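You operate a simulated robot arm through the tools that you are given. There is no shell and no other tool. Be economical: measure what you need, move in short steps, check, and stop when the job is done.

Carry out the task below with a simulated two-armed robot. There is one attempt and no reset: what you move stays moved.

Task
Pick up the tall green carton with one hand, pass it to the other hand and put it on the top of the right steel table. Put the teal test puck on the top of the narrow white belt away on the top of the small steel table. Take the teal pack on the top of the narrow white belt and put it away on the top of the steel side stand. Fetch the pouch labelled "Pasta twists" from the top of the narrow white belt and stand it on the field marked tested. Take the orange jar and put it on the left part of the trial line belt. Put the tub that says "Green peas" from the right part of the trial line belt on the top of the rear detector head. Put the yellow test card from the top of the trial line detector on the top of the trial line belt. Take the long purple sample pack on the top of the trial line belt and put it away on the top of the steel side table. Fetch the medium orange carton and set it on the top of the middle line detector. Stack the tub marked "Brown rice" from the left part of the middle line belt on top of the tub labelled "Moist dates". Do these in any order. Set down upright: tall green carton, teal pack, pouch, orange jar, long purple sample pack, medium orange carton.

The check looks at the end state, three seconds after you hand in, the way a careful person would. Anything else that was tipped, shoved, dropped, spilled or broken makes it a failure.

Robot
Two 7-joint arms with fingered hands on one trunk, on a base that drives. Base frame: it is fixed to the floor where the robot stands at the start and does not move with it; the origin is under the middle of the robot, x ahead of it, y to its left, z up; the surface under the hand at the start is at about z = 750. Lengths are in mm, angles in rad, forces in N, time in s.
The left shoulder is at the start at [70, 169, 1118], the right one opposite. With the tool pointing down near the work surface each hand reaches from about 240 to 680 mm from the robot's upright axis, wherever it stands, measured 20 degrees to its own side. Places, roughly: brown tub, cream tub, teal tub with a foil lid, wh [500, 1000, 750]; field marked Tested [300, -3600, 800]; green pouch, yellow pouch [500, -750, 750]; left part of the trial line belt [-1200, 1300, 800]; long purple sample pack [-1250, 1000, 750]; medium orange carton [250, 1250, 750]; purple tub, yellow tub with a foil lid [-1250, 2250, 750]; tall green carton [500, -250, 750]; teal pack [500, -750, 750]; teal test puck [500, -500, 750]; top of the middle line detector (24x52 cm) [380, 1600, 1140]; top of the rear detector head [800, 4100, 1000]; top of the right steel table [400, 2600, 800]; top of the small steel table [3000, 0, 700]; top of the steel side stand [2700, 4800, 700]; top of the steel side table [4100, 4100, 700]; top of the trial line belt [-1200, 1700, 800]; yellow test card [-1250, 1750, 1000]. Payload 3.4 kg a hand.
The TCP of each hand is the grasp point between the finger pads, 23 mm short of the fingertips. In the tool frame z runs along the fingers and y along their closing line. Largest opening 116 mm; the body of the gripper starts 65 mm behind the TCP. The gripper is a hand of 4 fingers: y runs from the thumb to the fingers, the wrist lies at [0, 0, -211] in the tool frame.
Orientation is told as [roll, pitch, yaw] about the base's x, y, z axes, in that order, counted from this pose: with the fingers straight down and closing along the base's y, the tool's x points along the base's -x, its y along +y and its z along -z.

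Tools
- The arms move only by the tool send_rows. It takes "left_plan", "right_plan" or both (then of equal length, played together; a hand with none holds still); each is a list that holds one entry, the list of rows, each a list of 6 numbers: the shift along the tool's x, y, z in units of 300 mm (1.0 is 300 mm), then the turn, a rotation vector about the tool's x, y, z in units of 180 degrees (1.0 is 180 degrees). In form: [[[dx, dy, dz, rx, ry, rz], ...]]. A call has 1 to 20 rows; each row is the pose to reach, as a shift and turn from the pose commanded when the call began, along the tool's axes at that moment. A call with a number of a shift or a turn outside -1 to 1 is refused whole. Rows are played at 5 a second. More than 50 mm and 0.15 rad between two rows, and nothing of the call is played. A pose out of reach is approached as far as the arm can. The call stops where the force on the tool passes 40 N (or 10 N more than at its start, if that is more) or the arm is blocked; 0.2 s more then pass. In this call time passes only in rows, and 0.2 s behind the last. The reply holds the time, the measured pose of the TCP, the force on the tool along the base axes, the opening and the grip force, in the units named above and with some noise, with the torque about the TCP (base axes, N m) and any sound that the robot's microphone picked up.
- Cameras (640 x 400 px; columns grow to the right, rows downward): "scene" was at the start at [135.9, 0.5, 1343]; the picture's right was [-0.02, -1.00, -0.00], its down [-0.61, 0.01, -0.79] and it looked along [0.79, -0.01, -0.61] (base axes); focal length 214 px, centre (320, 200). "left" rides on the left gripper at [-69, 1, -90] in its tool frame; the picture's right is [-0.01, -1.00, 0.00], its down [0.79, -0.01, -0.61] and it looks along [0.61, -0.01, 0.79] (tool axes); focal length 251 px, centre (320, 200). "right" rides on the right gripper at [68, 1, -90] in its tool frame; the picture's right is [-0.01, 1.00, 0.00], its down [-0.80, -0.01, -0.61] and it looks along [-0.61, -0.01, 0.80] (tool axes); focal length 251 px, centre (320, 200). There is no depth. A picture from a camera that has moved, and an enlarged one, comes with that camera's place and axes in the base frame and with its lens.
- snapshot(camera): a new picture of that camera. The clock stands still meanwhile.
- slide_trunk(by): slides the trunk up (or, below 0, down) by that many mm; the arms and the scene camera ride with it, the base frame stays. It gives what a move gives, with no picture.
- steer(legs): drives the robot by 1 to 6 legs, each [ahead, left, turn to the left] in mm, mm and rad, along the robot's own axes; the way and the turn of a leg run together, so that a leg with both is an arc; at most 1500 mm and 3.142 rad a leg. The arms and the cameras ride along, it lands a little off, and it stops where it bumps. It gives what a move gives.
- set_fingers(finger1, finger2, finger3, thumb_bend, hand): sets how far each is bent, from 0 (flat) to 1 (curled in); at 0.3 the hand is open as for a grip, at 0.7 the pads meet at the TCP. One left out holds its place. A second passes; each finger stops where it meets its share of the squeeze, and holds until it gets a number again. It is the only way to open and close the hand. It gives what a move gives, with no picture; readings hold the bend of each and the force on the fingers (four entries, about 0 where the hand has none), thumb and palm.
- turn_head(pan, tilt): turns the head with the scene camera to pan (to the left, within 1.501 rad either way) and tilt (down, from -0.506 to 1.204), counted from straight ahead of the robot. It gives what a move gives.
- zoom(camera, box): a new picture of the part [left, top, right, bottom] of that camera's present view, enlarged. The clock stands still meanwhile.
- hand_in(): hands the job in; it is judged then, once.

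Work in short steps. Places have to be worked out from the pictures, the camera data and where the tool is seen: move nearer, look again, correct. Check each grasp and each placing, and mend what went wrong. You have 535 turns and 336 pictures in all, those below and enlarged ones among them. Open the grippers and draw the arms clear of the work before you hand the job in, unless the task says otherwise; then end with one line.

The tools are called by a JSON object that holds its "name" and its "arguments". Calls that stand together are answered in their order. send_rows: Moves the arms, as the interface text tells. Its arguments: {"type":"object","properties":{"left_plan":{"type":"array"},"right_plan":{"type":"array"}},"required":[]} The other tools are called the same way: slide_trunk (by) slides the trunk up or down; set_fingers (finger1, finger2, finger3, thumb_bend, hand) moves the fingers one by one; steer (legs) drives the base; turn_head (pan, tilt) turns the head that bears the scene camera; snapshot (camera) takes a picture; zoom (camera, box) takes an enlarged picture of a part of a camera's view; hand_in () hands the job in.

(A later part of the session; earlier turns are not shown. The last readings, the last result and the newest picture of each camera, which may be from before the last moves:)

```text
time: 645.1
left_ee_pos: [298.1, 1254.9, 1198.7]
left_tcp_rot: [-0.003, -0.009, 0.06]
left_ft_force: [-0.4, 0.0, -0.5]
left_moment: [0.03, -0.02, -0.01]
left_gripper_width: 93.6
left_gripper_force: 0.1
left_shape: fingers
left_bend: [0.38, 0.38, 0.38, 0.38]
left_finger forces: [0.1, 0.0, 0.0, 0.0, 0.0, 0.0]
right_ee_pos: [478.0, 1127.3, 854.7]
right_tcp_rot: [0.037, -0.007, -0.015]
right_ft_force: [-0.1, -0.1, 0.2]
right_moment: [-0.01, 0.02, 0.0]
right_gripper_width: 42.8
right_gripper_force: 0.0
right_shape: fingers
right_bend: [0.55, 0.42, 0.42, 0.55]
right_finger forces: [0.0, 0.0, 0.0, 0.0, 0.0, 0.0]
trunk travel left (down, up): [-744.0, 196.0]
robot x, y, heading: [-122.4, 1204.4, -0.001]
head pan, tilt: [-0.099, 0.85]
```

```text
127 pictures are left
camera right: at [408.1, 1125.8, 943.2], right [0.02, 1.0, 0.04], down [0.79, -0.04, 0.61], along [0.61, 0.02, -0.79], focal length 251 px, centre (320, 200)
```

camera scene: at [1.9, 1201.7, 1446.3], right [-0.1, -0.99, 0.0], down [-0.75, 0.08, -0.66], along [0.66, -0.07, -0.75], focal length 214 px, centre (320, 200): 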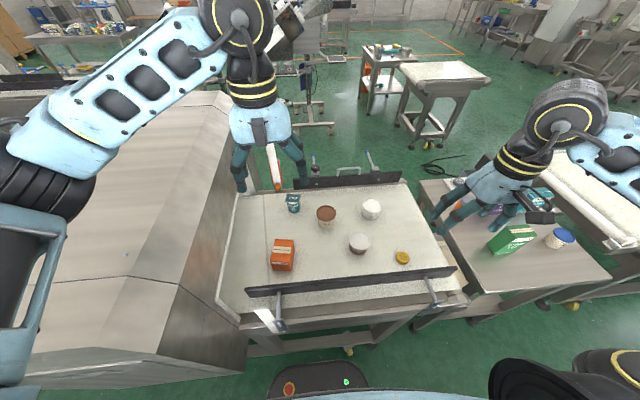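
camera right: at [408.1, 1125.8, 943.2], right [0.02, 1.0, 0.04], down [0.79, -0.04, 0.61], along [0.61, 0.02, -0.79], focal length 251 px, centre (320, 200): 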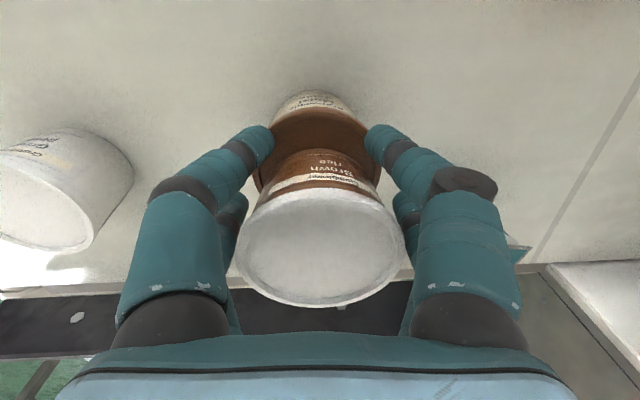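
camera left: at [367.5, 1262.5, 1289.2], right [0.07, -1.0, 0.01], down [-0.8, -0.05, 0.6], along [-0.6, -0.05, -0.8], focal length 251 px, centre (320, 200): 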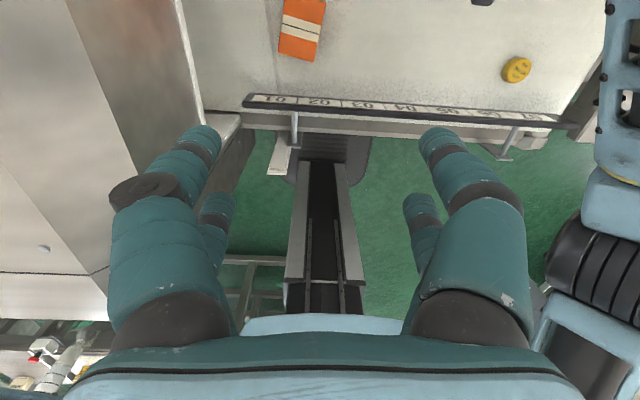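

It stands stacked. Opening fully and rising straight up.

{"name": "set_fingers", "arguments": {"hand": "right", "finger1": 0.3, "finger2": 0.3, "finger3": 0.3, "thumb_bend": 0.3}}

{"name": "slide_trunk", "arguments": {"by": 130}}

{"name": "snapshot", "arguments": {"camera": "scene"}}

{"name": "zoom", "arguments": {"camera": "scene", "box": [270, 180, 410, 280]}}

```text
time: 646.1
left_ee_pos: [300.0, 1254.8, 1198.2]
left_tcp_rot: [-0.003, -0.008, 0.061]
left_ft_force: [0.3, 0.3, -0.8]
left_moment: [-0.01, 0.01, 0.01]
left_gripper_width: 93.3
left_gripper_force: 0.1
left_shape: fingers
left_bend: [0.38, 0.38, 0.38, 0.38]
left_finger forces: [0.1, 0.0, 0.0, 0.0, 0.0, 0.0]
right_ee_pos: [477.7, 1127.2, 854.6]
right_tcp_rot: [0.037, -0.006, -0.014]
right_ft_force: [-0.1, -0.5, 0.3]
right_moment: [0.01, 0.04, -0.01]
right_gripper_width: 116.3
right_gripper_force: 0.2
right_shape: fingers
right_bend: [0.3, 0.3, 0.3, 0.3]
right_finger forces: [0.1, 0.0, 0.0, 0.1, 0.0, 0.0]
trunk travel left (down, up): [-744.0, 196.0]
robot x, y, heading: [-126.0, 1208.6, 0.001]
head pan, tilt: [-0.099, 0.85]
```

```text
time: 647.7
left_ee_pos: [298.7, 1255.3, 1328.8]
left_tcp_rot: [-0.003, -0.01, 0.06]
left_ft_force: [-1.0, -0.6, -0.3]
left_moment: [0.02, -0.03, 0.01]
left_gripper_width: 93.2
left_gripper_force: 0.1
left_shape: fingers
left_bend: [0.38, 0.38, 0.38, 0.38]
left_finger forces: [0.0, 0.0, 0.0, 0.1, 0.0, 0.0]
right_ee_pos: [476.9, 1125.7, 984.7]
right_tcp_rot: [0.036, -0.005, -0.013]
right_ft_force: [-0.4, -0.9, 0.3]
right_moment: [0.01, 0.0, 0.01]
right_gripper_width: 116.7
right_gripper_force: 0.1
right_shape: fingers
right_bend: [0.3, 0.3, 0.3, 0.3]
right_finger forces: [0.0, 0.0, 0.1, 0.0, 0.0, 0.0]
trunk travel left (down, up): [-874.0, 66.0]
robot x, y, heading: [-129.8, 1210.4, 0.001]
head pan, tilt: [-0.099, 0.85]
```

```text
126 pictures are left
camera scene: at [2.9, 1202.4, 1576.4], right [-0.1, -0.99, 0.0], down [-0.75, 0.08, -0.66], along [0.66, -0.07, -0.75], focal length 214 px, centre (320, 200)
```

scene: 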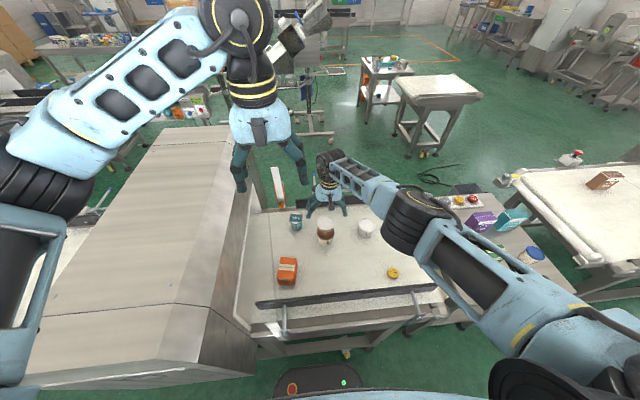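

```text
4.00 times, centred on (340, 230) of scene
camera zoom: at [2.9, 1202.4, 1576.4], right [-0.1, -0.99, 0.0], down [-0.75, 0.08, -0.66], along [0.66, -0.07, -0.75], focal length 858 px, centre (240, 80)
```

zoom: 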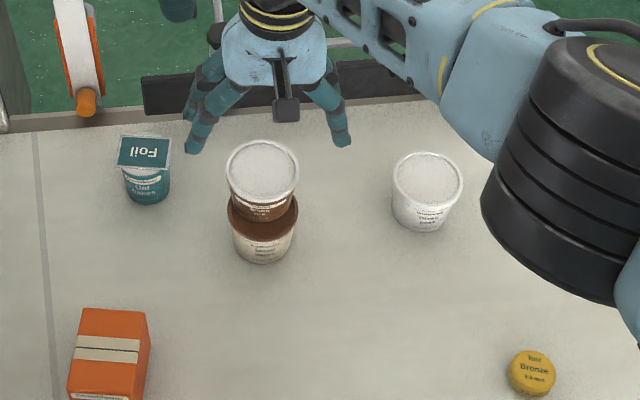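

Stacking done. Now the orange carton with the right hand: I tuck the left hand away and bring the right above the carton.

{"name": "send_rows", "arguments": {"left_plan": [[[0.08, 0.06, -0.02, 0, 0, 0], [0.16, 0.12, -0.04, 0, 0, 0], [0.24, 0.18, -0.06, 0, 0, 0], [0.32, 0.25, -0.08, 0, 0, 0], [0.4, 0.32, -0.1, 0, 0, 0], [0.48, 0.38, -0.1, 0, 0, 0], [0.56, 0.44, -0.1, 0, 0, 0]]], "right_plan": [[[0, 0, -0.1, 0, 0, 0], [0.06, 0.05, -0.2, 0, 0, 0], [0.13, 0.14, -0.2, 0, 0, 0], [0.2, 0.24, -0.2, 0, 0, 0], [0.28, 0.34, -0.2, 0, 0, 0], [0.36, 0.44, -0.2, 0, 0, 0], [0.437, 0.52, -0.2, 0, 0, 0]]]}}

{"name": "snapshot", "arguments": {"camera": "right"}}

{"name": "snapshot", "arguments": {"camera": "scene"}}

```text
time: 649.3
left_ee_pos: [120.4, 1379.6, 1357.6]
left_tcp_rot: [-0.004, -0.009, 0.06]
left_ft_force: [0.2, 1.0, -0.2]
left_moment: [0.01, -0.03, 0.02]
left_gripper_width: 93.8
left_gripper_force: 0.1
left_shape: fingers
left_bend: [0.38, 0.38, 0.38, 0.38]
left_finger forces: [0.0, 0.0, 0.0, 0.1, 0.0, 0.1]
right_ee_pos: [346.8, 1284.4, 1050.1]
right_tcp_rot: [0.036, -0.006, -0.013]
right_ft_force: [0.5, 1.2, -0.3]
right_moment: [-0.01, -0.04, 0.02]
right_gripper_width: 116.7
right_gripper_force: 0.0
right_shape: fingers
right_bend: [0.3, 0.3, 0.3, 0.3]
right_finger forces: [0.0, 0.1, 0.1, 0.0, 0.0, 0.1]
trunk travel left (down, up): [-874.0, 66.0]
robot x, y, heading: [-122.2, 1209.3, -0.003]
head pan, tilt: [-0.099, 0.85]
```

```text
124 pictures are left
camera right: at [277.3, 1283.0, 1138.5], right [0.02, 1.0, 0.03], down [0.79, -0.04, 0.61], along [0.61, 0.01, -0.79], focal length 251 px, centre (320, 200)
```

right: 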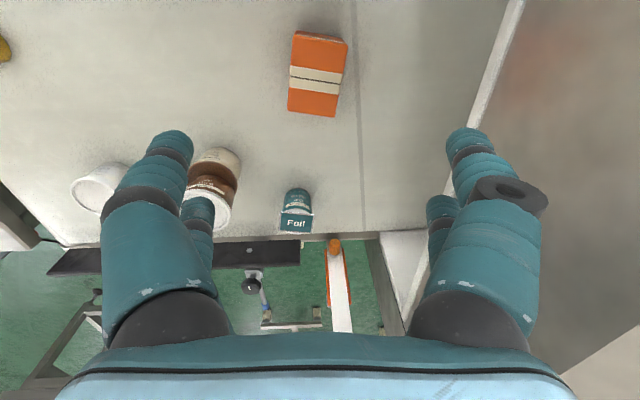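

```text
123 pictures are left
camera scene: at [0.8, 1204.8, 1576.6], right [-0.1, -0.99, 0.0], down [-0.75, 0.08, -0.66], along [0.66, -0.07, -0.75], focal length 214 px, centre (320, 200)
```

scene: 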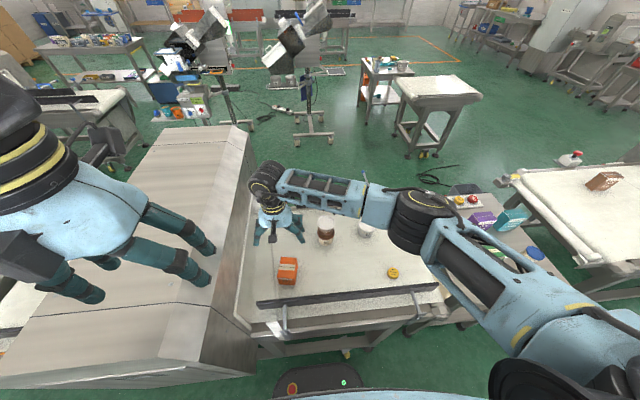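

Orange carton: centre (337,1285), top z≈860, 48 mm wide (y), yaw ≈ −0.14. Descending.

{"name": "send_rows", "arguments": {"right_plan": [[[0.01, -0.005, 0.14, 0, 0, 0.015], [0.02, -0.01, 0.28, 0, 0, 0.03], [0.033, -0.015, 0.42, 0, 0, 0.04], [0.033, -0.02, 0.56, 0, 0, 0.04]]]}}

{"name": "snapshot", "arguments": {"camera": "right"}}

```text
time: 650.3
left_ee_pos: [122.6, 1377.9, 1356.6]
left_tcp_rot: [-0.005, -0.009, 0.061]
left_ft_force: [0.5, -0.2, -0.5]
left_moment: [-0.01, 0.0, 0.01]
left_gripper_width: 93.4
left_gripper_force: 0.1
left_shape: fingers
left_bend: [0.38, 0.38, 0.38, 0.38]
left_finger forces: [0.0, 0.0, 0.0, 0.1, 0.0, 0.0]
right_ee_pos: [338.5, 1284.4, 880.6]
right_tcp_rot: [0.036, 0.0, -0.139]
right_ft_force: [0.4, 0.3, 0.3]
right_moment: [0.0, 0.0, 0.0]
right_gripper_width: 116.5
right_gripper_force: 0.2
right_shape: fingers
right_bend: [0.3, 0.3, 0.3, 0.3]
right_finger forces: [0.1, 0.0, 0.1, 0.0, 0.0, 0.0]
trunk travel left (down, up): [-874.0, 66.0]
robot x, y, heading: [-126.8, 1211.7, -0.002]
head pan, tilt: [-0.099, 0.85]
```

```text
122 pictures are left
camera right: at [270.3, 1291.2, 969.6], right [0.15, 0.99, 0.04], down [0.78, -0.14, 0.61], along [0.6, -0.06, -0.79], focal length 251 px, centre (320, 200)
```

right: 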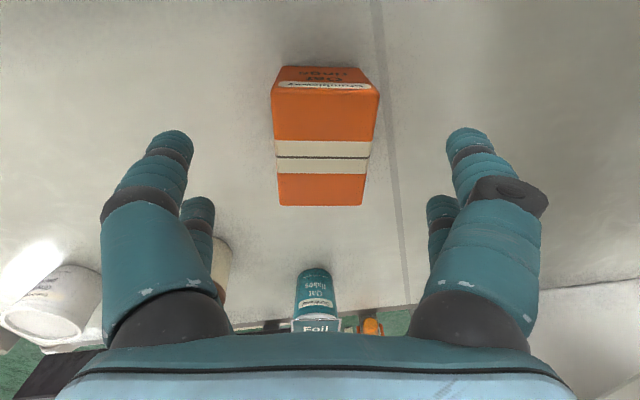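

Slight correction (−8 mm in x) and final descent to z≈826.

{"name": "send_rows", "arguments": {"right_plan": [[[0.027, 0.0, 0.02, 0, 0, 0], [0.027, 0.0, 0.1, 0, 0, 0], [0.027, 0.0, 0.183, 0, 0, 0]]]}}

{"name": "snapshot", "arguments": {"camera": "right"}}

```text
time: 651.1
left_ee_pos: [123.7, 1375.7, 1357.5]
left_tcp_rot: [-0.004, -0.008, 0.058]
left_ft_force: [-0.7, -0.2, 1.3]
left_moment: [0.03, 0.0, 0.02]
left_gripper_width: 93.4
left_gripper_force: 0.0
left_shape: fingers
left_bend: [0.38, 0.38, 0.38, 0.38]
left_finger forces: [0.1, 0.0, 0.0, 0.0, 0.0, 0.0]
right_ee_pos: [340.3, 1266.9, 847.8]
right_tcp_rot: [0.021, -0.007, -0.162]
right_ft_force: [-0.6, 0.8, 0.2]
right_moment: [0.01, 0.03, 0.02]
right_gripper_width: 116.9
right_gripper_force: 0.0
right_shape: fingers
right_bend: [0.3, 0.3, 0.3, 0.3]
right_finger forces: [0.0, 0.1, 0.1, 0.0, 0.0, 0.1]
right hand out of reach, approached as far as the arm can: row 3
trunk travel left (down, up): [-874.0, 66.0]
robot x, y, heading: [-127.5, 1207.9, -0.005]
head pan, tilt: [-0.099, 0.85]
```

```text
121 pictures are left
camera right: at [271.9, 1277.8, 936.6], right [0.17, 0.99, 0.02], down [0.78, -0.15, 0.61], along [0.61, -0.09, -0.79], focal length 251 px, centre (320, 200)
```

right: 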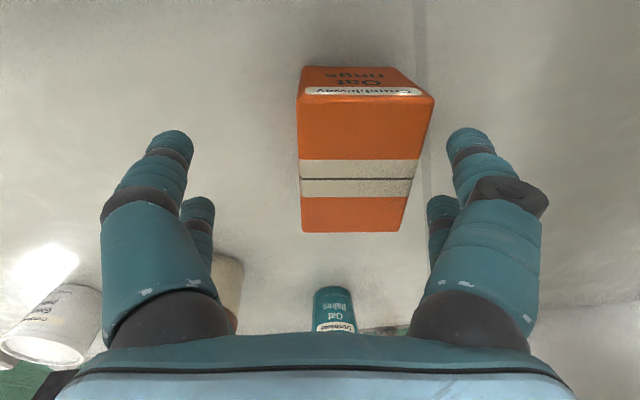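

At the reach limit; I raise the hand, lower the trunk 100 mm and realign.

{"name": "send_rows", "arguments": {"right_plan": [[[0, 0.03, -0.15, 0, 0, 0], [0, 0.06, -0.3, 0, 0, 0]]]}}

{"name": "slide_trunk", "arguments": {"by": -100}}

{"name": "snapshot", "arguments": {"camera": "right"}}

```text
time: 651.7
left_ee_pos: [123.1, 1375.4, 1358.7]
left_tcp_rot: [-0.004, -0.008, 0.06]
left_ft_force: [-0.3, 0.6, -0.2]
left_moment: [0.0, -0.01, -0.01]
left_gripper_width: 93.4
left_gripper_force: 0.0
left_shape: fingers
left_bend: [0.38, 0.38, 0.38, 0.38]
left_finger forces: [0.1, 0.0, 0.0, 0.0, 0.0, 0.1]
right_ee_pos: [331.4, 1299.9, 942.8]
right_tcp_rot: [0.039, 0.002, -0.141]
right_ft_force: [-0.6, 0.9, -0.2]
right_moment: [-0.02, 0.02, -0.01]
right_gripper_width: 117.1
right_gripper_force: 0.1
right_shape: fingers
right_bend: [0.3, 0.3, 0.3, 0.3]
right_finger forces: [0.0, 0.0, 0.1, 0.1, 0.1, 0.0]
trunk travel left (down, up): [-874.0, 66.0]
robot x, y, heading: [-126.1, 1211.1, -0.004]
head pan, tilt: [-0.099, 0.85]
```

```text
time: 653.0
left_ee_pos: [122.0, 1378.0, 1257.5]
left_tcp_rot: [-0.005, -0.008, 0.06]
left_ft_force: [-0.2, -0.3, -0.1]
left_moment: [0.0, -0.02, 0.01]
left_gripper_width: 93.3
left_gripper_force: 0.1
left_shape: fingers
left_bend: [0.38, 0.38, 0.38, 0.38]
left_finger forces: [0.0, 0.0, 0.0, 0.0, 0.1, 0.0]
right_ee_pos: [331.4, 1299.2, 841.7]
right_tcp_rot: [0.038, 0.0, -0.141]
right_ft_force: [0.2, -0.4, 0.4]
right_moment: [-0.01, -0.02, 0.01]
right_gripper_width: 116.7
right_gripper_force: 0.0
right_shape: fingers
right_bend: [0.3, 0.3, 0.3, 0.3]
right_finger forces: [0.1, 0.0, 0.0, 0.0, 0.1, 0.0]
trunk travel left (down, up): [-774.0, 166.0]
robot x, y, heading: [-125.2, 1209.4, -0.003]
head pan, tilt: [-0.099, 0.85]
```

```text
120 pictures are left
camera right: at [264.0, 1306.7, 931.7], right [0.15, 0.99, 0.04], down [0.78, -0.14, 0.61], along [0.6, -0.06, -0.79], focal length 251 px, centre (320, 200)
```

right: 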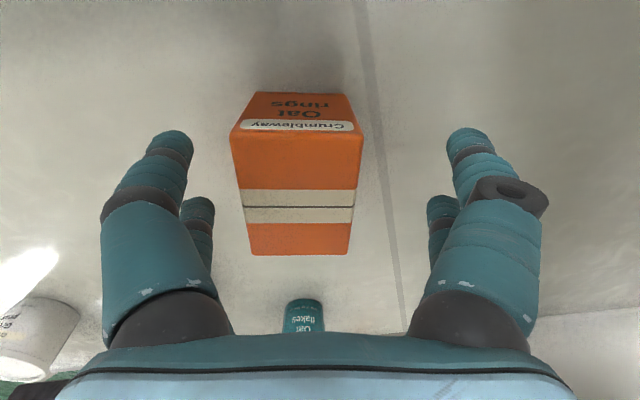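

Shift −10 mm in y, lower 15 mm, then close.

{"name": "send_rows", "arguments": {"right_plan": [[[0.0, -0.035, 0, 0, 0, 0], [0.0, -0.037, 0.05, 0, 0, 0]]]}}

{"name": "set_fingers", "arguments": {"hand": "right", "finger1": 0.7, "finger2": 0.7, "finger3": 0.7, "thumb_bend": 0.7}}

{"name": "snapshot", "arguments": {"camera": "right"}}

```text
time: 653.6
left_ee_pos: [122.6, 1376.9, 1257.6]
left_tcp_rot: [-0.006, -0.008, 0.06]
left_ft_force: [0.7, 0.0, -0.1]
left_moment: [-0.03, 0.0, 0.02]
left_gripper_width: 93.2
left_gripper_force: 0.0
left_shape: fingers
left_bend: [0.38, 0.38, 0.38, 0.38]
left_finger forces: [0.1, 0.0, 0.1, 0.1, 0.0, 0.1]
right_ee_pos: [330.3, 1289.7, 826.9]
right_tcp_rot: [0.036, -0.001, -0.14]
right_ft_force: [0.1, -0.4, 0.8]
right_moment: [0.0, -0.03, -0.03]
right_gripper_width: 116.9
right_gripper_force: 0.1
right_shape: fingers
right_bend: [0.3, 0.3, 0.3, 0.3]
right_finger forces: [0.0, 0.0, 0.0, 0.1, 0.0, 0.0]
trunk travel left (down, up): [-774.0, 166.0]
robot x, y, heading: [-124.7, 1205.1, -0.003]
head pan, tilt: [-0.099, 0.85]
```

```text
time: 654.6
left_ee_pos: [123.0, 1376.4, 1257.9]
left_tcp_rot: [-0.004, -0.008, 0.06]
left_ft_force: [0.0, 0.6, -0.6]
left_moment: [-0.02, -0.02, -0.01]
left_gripper_width: 93.6
left_gripper_force: 0.0
left_shape: fingers
left_bend: [0.38, 0.38, 0.38, 0.38]
left_finger forces: [0.0, 0.0, 0.1, 0.0, 0.1, 0.1]
right_ee_pos: [330.4, 1289.8, 826.9]
right_tcp_rot: [0.035, 0.001, -0.14]
right_ft_force: [-0.4, -0.1, 0.1]
right_moment: [-0.02, 0.0, -0.03]
right_gripper_width: 55.5
right_gripper_force: 21.6
right_shape: fingers
right_bend: [0.47, 0.48, 0.53, 0.56]
right_finger forces: [10.9, 10.1, 6.4, 0.0, 15.2, 0.1]
trunk travel left (down, up): [-774.0, 166.0]
robot x, y, heading: [-122.1, 1205.6, -0.004]
head pan, tilt: [-0.099, 0.85]
```

```text
119 pictures are left
camera right: at [262.4, 1296.5, 916.1], right [0.15, 0.99, 0.04], down [0.78, -0.14, 0.61], along [0.6, -0.06, -0.79], focal length 251 px, centre (320, 200)
```

right: 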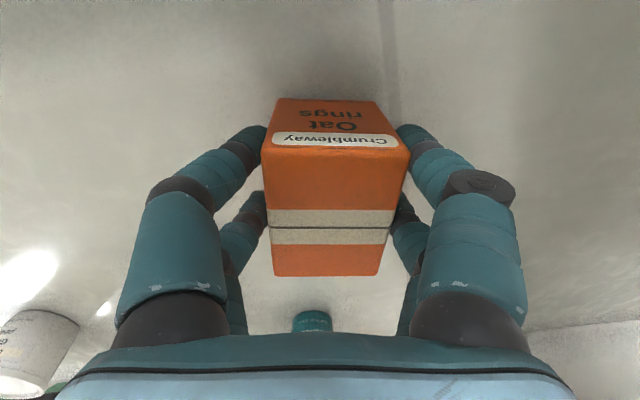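

Gripped (22 N). Lifting the carton high and raising the trunk.

{"name": "send_rows", "arguments": {"right_plan": [[[0, 0, -0.05, 0, 0, 0], [0, 0, -0.2, 0, 0, 0], [0, 0, -0.35, 0, 0, 0], [0, -0.03, -0.5, 0, 0, 0], [0.05, -0.06, -0.65, 0, 0, 0], [0.1, -0.1, -0.8, 0, 0, 0]]]}}

{"name": "slide_trunk", "arguments": {"by": 160}}

{"name": "steer", "arguments": {"legs": [[-110, 0, 0], [0, 280, 0]]}}

{"name": "turn_head", "arguments": {"pan": 0, "tilt": 0.85}}

{"name": "snapshot", "arguments": {"camera": "scene"}}

{"name": "snapshot", "arguments": {"camera": "right"}}

```text
time: 656.0
left_ee_pos: [122.4, 1376.6, 1257.6]
left_tcp_rot: [-0.005, -0.01, 0.06]
left_ft_force: [0.1, 0.3, 0.0]
left_moment: [-0.01, 0.01, -0.02]
left_gripper_width: 93.5
left_gripper_force: 0.0
left_shape: fingers
left_bend: [0.38, 0.38, 0.38, 0.38]
left_finger forces: [0.0, 0.1, 0.0, 0.0, 0.0, 0.0]
right_ee_pos: [293.9, 1255.3, 1066.7]
right_tcp_rot: [0.036, -0.002, -0.14]
right_ft_force: [-0.2, 0.2, -1.7]
right_moment: [0.02, 0.01, 0.01]
right_gripper_width: 55.5
right_gripper_force: 20.8
right_shape: fingers
right_bend: [0.47, 0.48, 0.53, 0.56]
right_finger forces: [10.8, 10.1, 6.0, 0.0, 14.8, 0.0]
trunk travel left (down, up): [-774.0, 166.0]
robot x, y, heading: [-122.4, 1209.4, -0.004]
head pan, tilt: [-0.099, 0.85]
```

```text
time: 657.9
left_ee_pos: [123.9, 1376.5, 1417.4]
left_tcp_rot: [-0.007, -0.01, 0.059]
left_ft_force: [-0.2, 0.0, 0.0]
left_moment: [0.01, 0.0, -0.01]
left_gripper_width: 93.3
left_gripper_force: 0.1
left_shape: fingers
left_bend: [0.38, 0.38, 0.38, 0.38]
left_finger forces: [0.0, 0.1, 0.1, 0.1, 0.0, 0.1]
right_ee_pos: [294.8, 1254.9, 1225.3]
right_tcp_rot: [0.036, -0.001, -0.14]
right_ft_force: [0.0, 0.5, -1.5]
right_moment: [-0.02, 0.02, 0.01]
right_gripper_width: 55.5
right_gripper_force: 20.9
right_shape: fingers
right_bend: [0.47, 0.48, 0.53, 0.56]
right_finger forces: [10.8, 10.1, 6.0, 0.1, 14.9, 0.1]
trunk travel left (down, up): [-934.0, 6.0]
robot x, y, heading: [-123.8, 1210.0, -0.002]
head pan, tilt: [-0.099, 0.85]
```

```text
time: 660.6
left_ee_pos: [12.0, 1652.0, 1417.7]
left_tcp_rot: [-0.002, -0.009, 0.062]
left_ft_force: [0.3, -0.3, -0.7]
left_moment: [0.03, -0.01, -0.01]
left_gripper_width: 93.5
left_gripper_force: 0.0
left_shape: fingers
left_bend: [0.38, 0.38, 0.38, 0.38]
left_finger forces: [0.0, 0.1, 0.0, 0.0, 0.0, 0.0]
right_ee_pos: [185.9, 1532.2, 1226.1]
right_tcp_rot: [0.037, 0.001, -0.138]
right_ft_force: [-0.5, -1.3, -2.4]
right_moment: [-0.02, 0.03, 0.0]
right_gripper_width: 55.4
right_gripper_force: 20.9
right_shape: fingers
right_bend: [0.47, 0.48, 0.53, 0.56]
right_finger forces: [10.9, 10.1, 6.0, 0.0, 14.9, 0.1]
trunk travel left (down, up): [-934.0, 6.0]
robot x, y, heading: [-230.0, 1486.5, -0.002]
head pan, tilt: [-0.099, 0.85]
```

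```text
time: 661.3
left_ee_pos: [13.3, 1653.6, 1417.6]
left_tcp_rot: [-0.004, -0.009, 0.061]
left_ft_force: [-0.3, 0.4, 0.3]
left_moment: [-0.03, 0.0, -0.02]
left_gripper_width: 93.3
left_gripper_force: 0.0
left_shape: fingers
left_bend: [0.38, 0.38, 0.38, 0.38]
left_finger forces: [0.0, 0.0, 0.1, 0.0, 0.0, 0.1]
right_ee_pos: [186.3, 1533.9, 1224.9]
right_tcp_rot: [0.035, 0.0, -0.139]
right_ft_force: [-0.2, -0.6, -3.0]
right_moment: [-0.01, 0.03, -0.01]
right_gripper_width: 55.3
right_gripper_force: 21.0
right_shape: fingers
right_bend: [0.47, 0.48, 0.53, 0.56]
right_finger forces: [10.7, 10.1, 5.9, 0.1, 14.9, 0.0]
trunk travel left (down, up): [-934.0, 6.0]
robot x, y, heading: [-232.6, 1488.5, 0.002]
head pan, tilt: [0.0, 0.85]
```

```text
118 pictures are left
camera scene: at [-105.9, 1487.6, 1636.4], right [0.0, -1.0, 0.0], down [-0.75, 0.0, -0.66], along [0.66, 0.0, -0.75], focal length 214 px, centre (320, 200)
```

scene: 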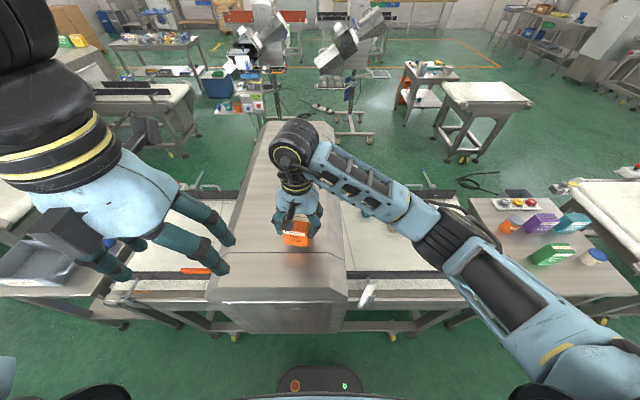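

```text
117 pictures are left
camera right: at [117.6, 1540.0, 1314.6], right [0.15, 0.99, 0.04], down [0.78, -0.14, 0.61], along [0.6, -0.06, -0.79], focal length 251 px, centre (320, 200)
```

right: 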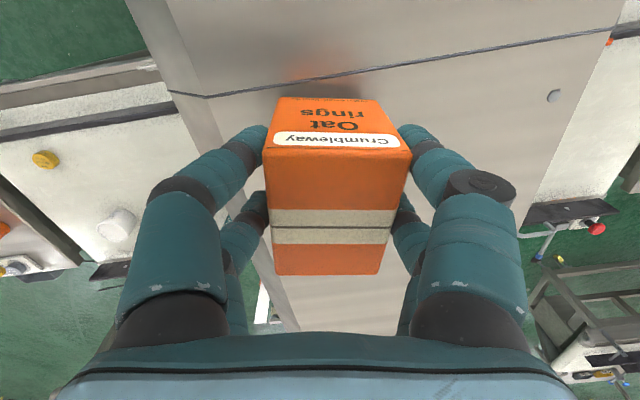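

I need the detector-top height; zooming for common points.

{"name": "zoom", "arguments": {"camera": "scene", "box": [200, 190, 370, 310]}}

```text
3.33 times, centred on (285, 250) of scene
camera zoom: at [-105.9, 1487.6, 1636.4], right [0.0, -1.0, 0.0], down [-0.75, 0.0, -0.66], along [0.66, 0.0, -0.75], focal length 715 px, centre (437, 33)
```

zoom: 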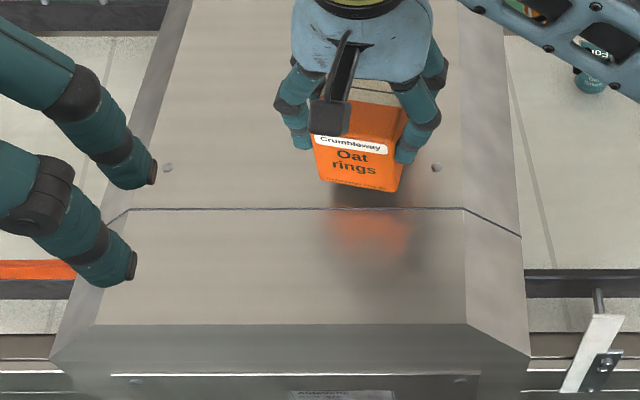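

Detector top z≈1136, flat from x≈155. I move the carton to (330,1590).

{"name": "send_rows", "arguments": {"right_plan": [[[-0.1, 0.06, -0.05, 0, 0, 0], [-0.22, 0.12, -0.05, 0, 0, 0], [-0.34, 0.19, -0.04, 0, 0, 0], [-0.449, 0.25, -0.02, 0, 0, 0]]]}}

{"name": "zoom", "arguments": {"camera": "scene", "box": [200, 120, 370, 290]}}

```text
time: 662.3
left_ee_pos: [14.2, 1659.3, 1417.7]
left_tcp_rot: [-0.006, -0.01, 0.06]
left_ft_force: [-1.4, 0.2, -0.7]
left_moment: [-0.03, 0.02, -0.03]
left_gripper_width: 93.5
left_gripper_force: 0.0
left_shape: fingers
left_bend: [0.38, 0.38, 0.38, 0.38]
left_finger forces: [0.0, 0.0, 0.0, 0.0, 0.1, 0.0]
right_ee_pos: [312.3, 1586.7, 1238.5]
right_tcp_rot: [0.038, -0.003, -0.134]
right_ft_force: [-1.1, 0.2, -3.0]
right_moment: [-0.02, 0.03, 0.03]
right_gripper_width: 55.3
right_gripper_force: 20.2
right_shape: fingers
right_bend: [0.47, 0.48, 0.53, 0.57]
right_finger forces: [10.7, 9.8, 5.9, 0.1, 14.8, 0.0]
right hand out of reach, approached as far as the arm can: row 4
trunk travel left (down, up): [-934.0, 6.0]
robot x, y, heading: [-233.6, 1483.6, -0.001]
head pan, tilt: [0.0, 0.85]
```

```text
2.35 times, centred on (285, 205) of scene
camera zoom: at [-106.0, 1492.0, 1636.4], right [0.0, -1.0, 0.0], down [-0.75, 0.0, -0.66], along [0.66, 0.0, -0.75], focal length 505 px, centre (402, 188)
```

zoom: 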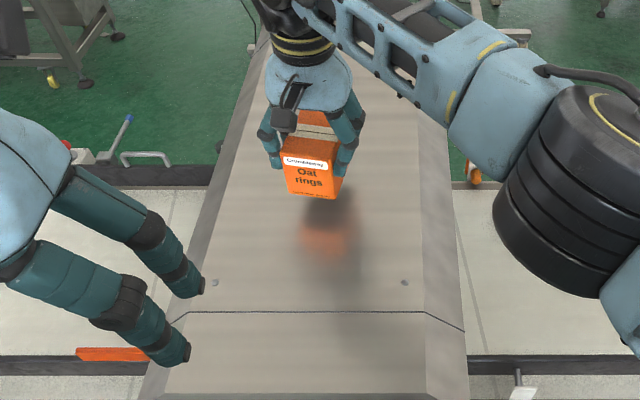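

Good location. Lowering with the trunk.

{"name": "slide_trunk", "arguments": {"by": -25}}

{"name": "slide_trunk", "arguments": {"by": -6}}

{"name": "zoom", "arguments": {"camera": "scene", "box": [200, 120, 370, 290]}}

```text
time: 663.0
left_ee_pos: [13.7, 1657.6, 1392.6]
left_tcp_rot: [-0.006, -0.008, 0.061]
left_ft_force: [0.4, -0.4, -0.5]
left_moment: [0.01, 0.03, -0.01]
left_gripper_width: 93.6
left_gripper_force: 0.0
left_shape: fingers
left_bend: [0.38, 0.38, 0.38, 0.38]
left_finger forces: [0.1, 0.0, 0.0, 0.1, 0.0, 0.0]
right_ee_pos: [312.5, 1582.8, 1214.1]
right_tcp_rot: [0.037, 0.0, -0.138]
right_ft_force: [-0.4, -0.9, -2.1]
right_moment: [0.03, 0.01, 0.0]
right_gripper_width: 55.4
right_gripper_force: 20.2
right_shape: fingers
right_bend: [0.47, 0.48, 0.53, 0.57]
right_finger forces: [10.7, 9.8, 5.9, 0.1, 14.7, 0.1]
trunk travel left (down, up): [-909.0, 31.0]
robot x, y, heading: [-236.3, 1488.2, -0.001]
head pan, tilt: [0.0, 0.85]
```

```text
time: 663.5
left_ee_pos: [13.9, 1656.5, 1387.1]
left_tcp_rot: [-0.008, -0.009, 0.061]
left_ft_force: [0.4, 0.8, 0.4]
left_moment: [0.03, 0.01, -0.01]
left_gripper_width: 93.4
left_gripper_force: 0.1
left_shape: fingers
left_bend: [0.38, 0.38, 0.38, 0.38]
left_finger forces: [0.0, 0.0, 0.1, 0.1, 0.0, 0.0]
right_ee_pos: [312.4, 1582.8, 1207.7]
right_tcp_rot: [0.037, 0.001, -0.139]
right_ft_force: [-0.4, -0.4, -1.7]
right_moment: [0.0, -0.03, 0.0]
right_gripper_width: 55.1
right_gripper_force: 20.7
right_shape: fingers
right_bend: [0.47, 0.48, 0.53, 0.57]
right_finger forces: [10.8, 9.8, 6.0, 0.1, 14.6, 0.0]
trunk travel left (down, up): [-903.0, 37.0]
robot x, y, heading: [-233.2, 1486.6, -0.004]
head pan, tilt: [0.0, 0.85]
```

```text
2.35 times, centred on (285, 205) of scene
camera zoom: at [-105.1, 1489.6, 1605.4], right [0.0, -1.0, 0.0], down [-0.75, 0.0, -0.66], along [0.66, 0.0, -0.75], focal length 505 px, centre (402, 188)
```

zoom: 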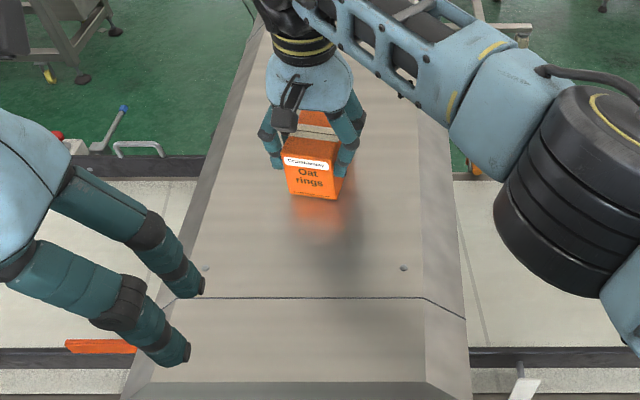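

Almost touching; a few more millimetres.

{"name": "slide_trunk", "arguments": {"by": -5}}

```text
time: 664.1
left_ee_pos: [11.7, 1655.1, 1382.1]
left_tcp_rot: [-0.005, -0.011, 0.061]
left_ft_force: [0.7, 0.5, -0.2]
left_moment: [0.0, 0.04, 0.0]
left_gripper_width: 93.5
left_gripper_force: 0.1
left_shape: fingers
left_bend: [0.38, 0.38, 0.38, 0.38]
left_finger forces: [0.0, 0.0, 0.0, 0.1, 0.0, 0.1]
right_ee_pos: [312.3, 1581.5, 1205.2]
right_tcp_rot: [0.038, -0.003, -0.137]
right_ft_force: [5.1, -1.0, 22.9]
right_moment: [0.14, -0.13, -0.04]
right_gripper_width: 55.4
right_gripper_force: 21.6
right_shape: fingers
right_bend: [0.47, 0.48, 0.54, 0.58]
right_finger forces: [11.4, 10.6, 6.5, 0.0, 15.4, 0.0]
trunk travel left (down, up): [-898.0, 42.0]
robot x, y, heading: [-234.2, 1485.6, -0.002]
head pan, tilt: [0.0, 0.85]
```

Contact (23 N). Ease 2 mm, release, rise.

{"name": "slide_trunk", "arguments": {"by": 2}}

{"name": "set_fingers", "arguments": {"hand": "right", "finger1": 0.38, "finger2": 0.38, "finger3": 0.38, "thumb_bend": 0.38}}

{"name": "snapshot", "arguments": {"camera": "right"}}

```text
time: 664.6
left_ee_pos: [12.7, 1655.3, 1383.9]
left_tcp_rot: [-0.004, -0.01, 0.061]
left_ft_force: [-1.0, -0.1, -0.1]
left_moment: [0.02, 0.01, -0.01]
left_gripper_width: 93.4
left_gripper_force: 0.1
left_shape: fingers
left_bend: [0.38, 0.38, 0.38, 0.38]
left_finger forces: [0.0, 0.0, 0.0, 0.0, 0.1, 0.0]
right_ee_pos: [312.1, 1582.2, 1205.3]
right_tcp_rot: [0.038, -0.002, -0.139]
right_ft_force: [4.9, 0.0, 14.0]
right_moment: [0.05, -0.13, -0.04]
right_gripper_width: 55.5
right_gripper_force: 21.5
right_shape: fingers
right_bend: [0.47, 0.48, 0.54, 0.58]
right_finger forces: [11.4, 10.5, 6.4, 0.1, 15.0, 0.0]
trunk travel left (down, up): [-900.0, 40.0]
robot x, y, heading: [-236.1, 1486.2, -0.004]
head pan, tilt: [0.0, 0.85]
```

```text
time: 665.6
left_ee_pos: [13.7, 1655.4, 1383.3]
left_tcp_rot: [-0.005, -0.009, 0.061]
left_ft_force: [-0.3, 0.8, -0.3]
left_moment: [0.01, 0.04, 0.03]
left_gripper_width: 93.5
left_gripper_force: 0.1
left_shape: fingers
left_bend: [0.38, 0.38, 0.38, 0.38]
left_finger forces: [0.1, 0.0, 0.0, 0.1, 0.0, 0.0]
right_ee_pos: [313.1, 1583.1, 1204.9]
right_tcp_rot: [0.037, 0.0, -0.139]
right_ft_force: [0.1, -0.7, -0.7]
right_moment: [-0.01, -0.04, -0.03]
right_gripper_width: 93.3
right_gripper_force: 0.0
right_shape: fingers
right_bend: [0.38, 0.38, 0.38, 0.38]
right_finger forces: [0.1, 0.0, 0.0, 0.0, 0.0, 0.0]
trunk travel left (down, up): [-900.0, 40.0]
robot x, y, heading: [-230.2, 1488.2, -0.005]
head pan, tilt: [0.0, 0.85]
```

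```text
113 pictures are left
camera right: at [244.3, 1589.6, 1293.8], right [0.15, 0.99, 0.04], down [0.78, -0.14, 0.61], along [0.6, -0.06, -0.79], focal length 251 px, centre (320, 200)
```

right: 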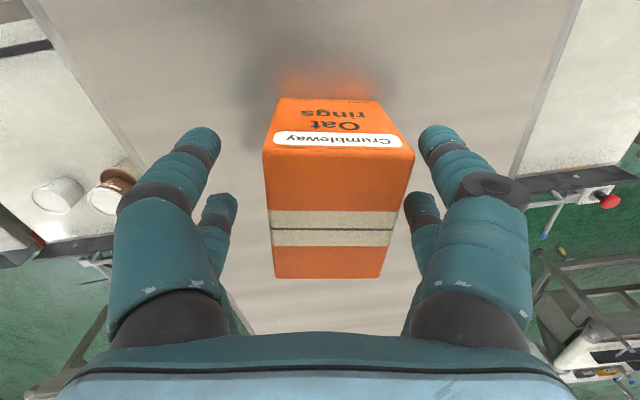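

Released and upright. Rise with trunk, then arm up and back.

{"name": "slide_trunk", "arguments": {"by": 38}}

{"name": "send_rows", "arguments": {"right_plan": [[[0.02, 0, -0.08, 0, 0, 0], [0.05, 0, -0.18, 0, 0, 0], [0.15, 0, -0.25, 0, 0, 0], [0.3, -0.04, -0.25, 0, 0, 0], [0.45, -0.07, -0.25, 0, 0, 0]]]}}

{"name": "snapshot", "arguments": {"camera": "scene"}}

```text
time: 666.4
left_ee_pos: [14.7, 1655.7, 1421.4]
left_tcp_rot: [-0.005, -0.009, 0.062]
left_ft_force: [-0.8, -1.1, -0.2]
left_moment: [-0.01, 0.02, -0.02]
left_gripper_width: 93.5
left_gripper_force: 0.0
left_shape: fingers
left_bend: [0.38, 0.38, 0.38, 0.38]
left_finger forces: [0.1, 0.0, 0.0, 0.0, 0.0, 0.1]
right_ee_pos: [312.1, 1582.8, 1242.6]
right_tcp_rot: [0.036, 0.0, -0.137]
right_ft_force: [0.7, 0.0, 0.8]
right_moment: [0.0, 0.03, 0.02]
right_gripper_width: 93.2
right_gripper_force: 0.1
right_shape: fingers
right_bend: [0.38, 0.38, 0.38, 0.38]
right_finger forces: [0.0, 0.1, 0.1, 0.0, 0.0, 0.1]
trunk travel left (down, up): [-938.0, 2.0]
robot x, y, heading: [-234.3, 1486.0, -0.004]
head pan, tilt: [0.0, 0.85]
```

```text
time: 667.6
left_ee_pos: [12.4, 1656.6, 1421.3]
left_tcp_rot: [-0.006, -0.01, 0.062]
left_ft_force: [-0.1, 0.7, -0.2]
left_moment: [0.02, 0.0, -0.04]
left_gripper_width: 93.4
left_gripper_force: 0.0
left_shape: fingers
left_bend: [0.38, 0.38, 0.38, 0.38]
left_finger forces: [0.1, 0.1, 0.0, 0.0, 0.0, 0.1]
right_ee_pos: [200.7, 1583.0, 1313.6]
right_tcp_rot: [0.036, 0.001, -0.138]
right_ft_force: [0.5, -0.1, 0.5]
right_moment: [-0.02, 0.0, 0.01]
right_gripper_width: 93.7
right_gripper_force: 0.2
right_shape: fingers
right_bend: [0.38, 0.38, 0.38, 0.38]
right_finger forces: [0.0, 0.0, 0.0, 0.1, 0.0, 0.0]
right hand out of reach, approached as far as the arm can: row 5
trunk travel left (down, up): [-938.0, 2.0]
robot x, y, heading: [-234.0, 1486.6, -0.002]
head pan, tilt: [0.0, 0.85]
```

```text
112 pictures are left
camera scene: at [-106.7, 1489.4, 1640.6], right [0.0, -1.0, 0.0], down [-0.75, 0.0, -0.66], along [0.66, 0.0, -0.75], focal length 214 px, centre (320, 200)
```

scene: 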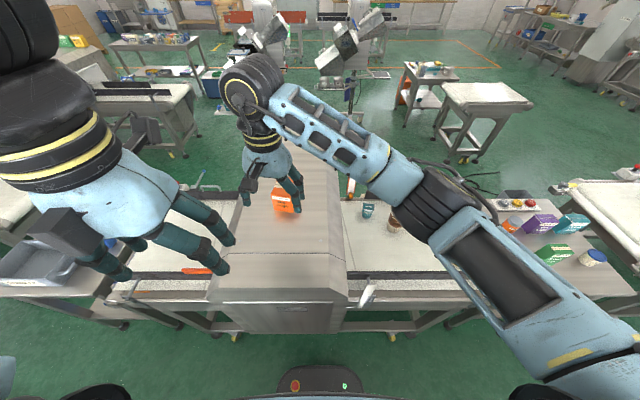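

Orange carton stands on the detector. Now for the orange jar on the table: strafing right.

{"name": "steer", "arguments": {"legs": [[0, -850, 0], [110, 0, 0]]}}

{"name": "slide_trunk", "arguments": {"by": -200}}

{"name": "turn_head", "arguments": {"pan": 0, "tilt": 0.8}}

{"name": "snapshot", "arguments": {"camera": "scene"}}

{"name": "snapshot", "arguments": {"camera": "right"}}

```text
time: 672.9
left_ee_pos: [114.5, 807.8, 1421.7]
left_tcp_rot: [-0.005, -0.014, 0.06]
left_ft_force: [0.1, 0.0, -0.4]
left_moment: [0.01, -0.06, -0.01]
left_gripper_width: 93.5
left_gripper_force: 0.0
left_shape: fingers
left_bend: [0.38, 0.38, 0.38, 0.38]
left_finger forces: [0.0, 0.0, 0.0, 0.0, 0.0, 0.1]
right_ee_pos: [302.0, 735.5, 1316.1]
right_tcp_rot: [0.039, -0.006, -0.136]
right_ft_force: [-0.1, -0.5, 0.2]
right_moment: [0.01, -0.04, 0.01]
right_gripper_width: 93.8
right_gripper_force: 0.0
right_shape: fingers
right_bend: [0.38, 0.38, 0.38, 0.38]
right_finger forces: [0.1, 0.1, 0.0, 0.0, 0.0, 0.0]
trunk travel left (down, up): [-938.0, 2.0]
robot x, y, heading: [-129.3, 636.4, -0.008]
head pan, tilt: [0.0, 0.85]
```

```text
time: 675.1
left_ee_pos: [121.9, 808.5, 1220.9]
left_tcp_rot: [-0.006, -0.009, 0.061]
left_ft_force: [0.4, 0.2, 0.0]
left_moment: [-0.02, 0.0, -0.04]
left_gripper_width: 93.5
left_gripper_force: 0.0
left_shape: fingers
left_bend: [0.38, 0.38, 0.38, 0.38]
left_finger forces: [0.0, 0.0, 0.0, 0.0, 0.1, 0.0]
right_ee_pos: [307.8, 736.1, 1113.3]
right_tcp_rot: [0.038, 0.0, -0.135]
right_ft_force: [1.2, 0.7, 1.1]
right_moment: [-0.01, 0.03, -0.02]
right_gripper_width: 93.4
right_gripper_force: 0.0
right_shape: fingers
right_bend: [0.38, 0.38, 0.38, 0.38]
right_finger forces: [0.1, 0.1, 0.1, 0.0, 0.0, 0.1]
trunk travel left (down, up): [-738.0, 202.0]
robot x, y, heading: [-125.3, 641.5, -0.003]
head pan, tilt: [0.0, 0.85]
```

```text
time: 675.7
left_ee_pos: [120.2, 808.8, 1221.3]
left_tcp_rot: [-0.005, -0.011, 0.062]
left_ft_force: [-0.6, 0.1, 0.5]
left_moment: [0.02, 0.02, 0.0]
left_gripper_width: 93.3
left_gripper_force: 0.1
left_shape: fingers
left_bend: [0.38, 0.38, 0.38, 0.38]
left_finger forces: [0.0, 0.0, 0.1, 0.0, 0.1, 0.0]
right_ee_pos: [307.7, 737.5, 1113.7]
right_tcp_rot: [0.037, 0.0, -0.135]
right_ft_force: [-0.8, -0.1, 1.2]
right_moment: [0.01, -0.02, 0.02]
right_gripper_width: 93.5
right_gripper_force: 0.0
right_shape: fingers
right_bend: [0.38, 0.38, 0.38, 0.38]
right_finger forces: [0.0, 0.1, 0.0, 0.0, 0.0, 0.1]
trunk travel left (down, up): [-738.0, 202.0]
robot x, y, heading: [-125.6, 641.1, -0.002]
head pan, tilt: [0.0, 0.799]
```

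```text
111 pictures are left
camera scene: at [4.0, 642.3, 1444.5], right [0.0, -1.0, 0.0], down [-0.72, 0.0, -0.7], along [0.7, 0.0, -0.72], focal length 214 px, centre (320, 200)
```

scene: 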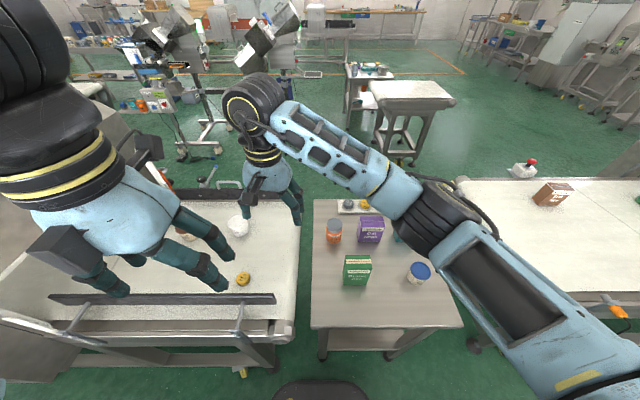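

```text
110 pictures are left
camera right: at [239.3, 743.3, 1202.4], right [0.15, 0.99, 0.04], down [0.78, -0.14, 0.61], along [0.6, -0.06, -0.79], focal length 251 px, centre (320, 200)
```

right: 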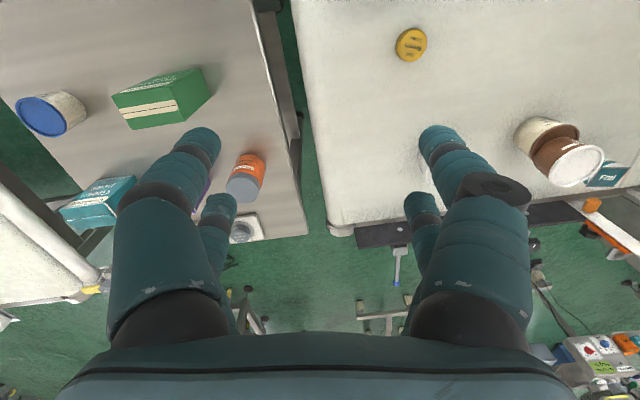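

Jar located at ≈(437,600), lid z≈883; a purple carton is close to its right. I keep the fingers part-open and move above the jar.

{"name": "send_rows", "arguments": {"right_plan": [[[-0.1, -0.08, 0.06, 0, 0, -0.01], [-0.2, -0.16, 0.13, 0, 0, -0.02], [-0.3, -0.24, 0.2, 0, 0, -0.03], [-0.4, -0.32, 0.26, 0, 0, -0.043], [-0.488, -0.395, 0.33, 0, 0, -0.043]]]}}

{"name": "snapshot", "arguments": {"camera": "right"}}

{"name": "zoom", "arguments": {"camera": "scene", "box": [290, 170, 430, 290]}}

```text
time: 676.9
left_ee_pos: [122.0, 807.9, 1221.1]
left_tcp_rot: [-0.003, -0.009, 0.06]
left_ft_force: [0.6, -0.7, -0.1]
left_moment: [-0.01, -0.02, 0.01]
left_gripper_width: 93.5
left_gripper_force: 0.0
left_shape: fingers
left_bend: [0.38, 0.38, 0.38, 0.38]
left_finger forces: [0.0, 0.1, 0.0, 0.0, 0.1, 0.0]
right_ee_pos: [437.8, 603.0, 1009.7]
right_tcp_rot: [0.037, -0.004, -0.001]
right_ft_force: [-0.1, 0.4, 0.4]
right_moment: [0.0, 0.02, -0.03]
right_gripper_width: 93.4
right_gripper_force: 0.3
right_shape: fingers
right_bend: [0.38, 0.38, 0.38, 0.38]
right_finger forces: [0.0, 0.1, 0.0, 0.1, 0.1, 0.0]
trunk travel left (down, up): [-738.0, 202.0]
robot x, y, heading: [-128.3, 645.7, -0.007]
head pan, tilt: [0.0, 0.799]
```

```text
109 pictures are left
camera right: at [369.6, 600.3, 1097.7], right [0.01, 1.0, 0.04], down [0.79, -0.03, 0.61], along [0.61, 0.02, -0.79], focal length 251 px, centre (320, 200)
```

right: 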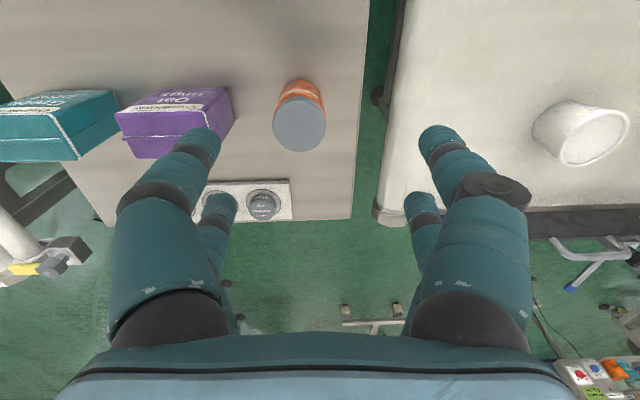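

```text
3.33 times, centred on (360, 230) of scene
camera zoom: at [5.0, 641.5, 1444.4], right [0.0, -1.0, 0.0], down [-0.72, 0.0, -0.7], along [0.7, 0.0, -0.72], focal length 715 px, centre (187, 100)
```

zoom: 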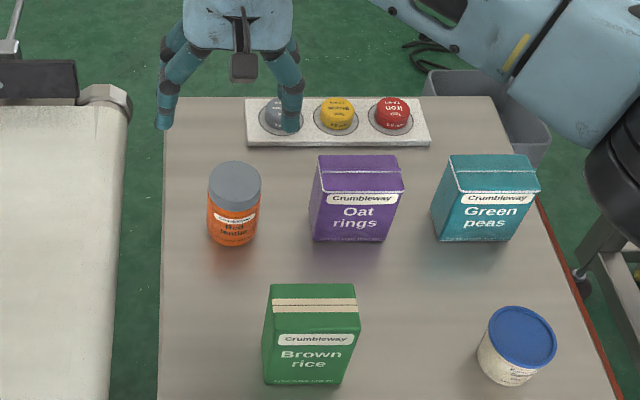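

Jar: lid (468,588), z≈838. Moving above and partly down.

{"name": "send_rows", "arguments": {"right_plan": [[[-0.05, -0.03, 0.1, 0, 0, 0], [-0.1, -0.055, 0.22, 0, 0, 0], [-0.1, -0.06, 0.36, 0, 0, 0]]]}}

{"name": "snapshot", "arguments": {"camera": "right"}}

```text
time: 677.7
left_ee_pos: [121.0, 808.5, 1222.2]
left_tcp_rot: [-0.005, -0.01, 0.062]
left_ft_force: [0.2, 0.2, 0.0]
left_moment: [0.03, -0.02, -0.01]
left_gripper_width: 93.2
left_gripper_force: 0.0
left_shape: fingers
left_bend: [0.38, 0.38, 0.38, 0.38]
left_finger forces: [0.0, 0.0, 0.0, 0.0, 0.0, 0.1]
right_ee_pos: [469.3, 590.4, 900.6]
right_tcp_rot: [0.036, -0.004, -0.001]
right_ft_force: [1.5, -0.5, 0.7]
right_moment: [-0.03, 0.01, -0.01]
right_gripper_width: 93.5
right_gripper_force: 0.1
right_shape: fingers
right_bend: [0.38, 0.38, 0.38, 0.38]
right_finger forces: [0.1, 0.0, 0.0, 0.1, 0.0, 0.0]
trunk travel left (down, up): [-738.0, 202.0]
robot x, y, heading: [-126.0, 644.1, -0.008]
head pan, tilt: [0.0, 0.799]
```

```text
107 pictures are left
camera right: at [400.2, 587.1, 989.2], right [0.01, 1.0, 0.04], down [0.79, -0.03, 0.61], along [0.61, 0.02, -0.79], focal length 251 px, centre (320, 200)
```

right: 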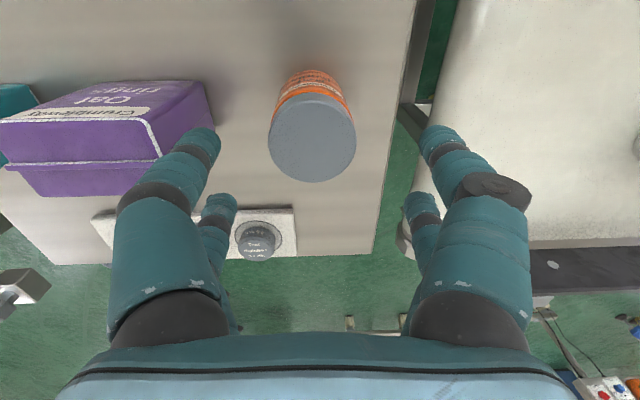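

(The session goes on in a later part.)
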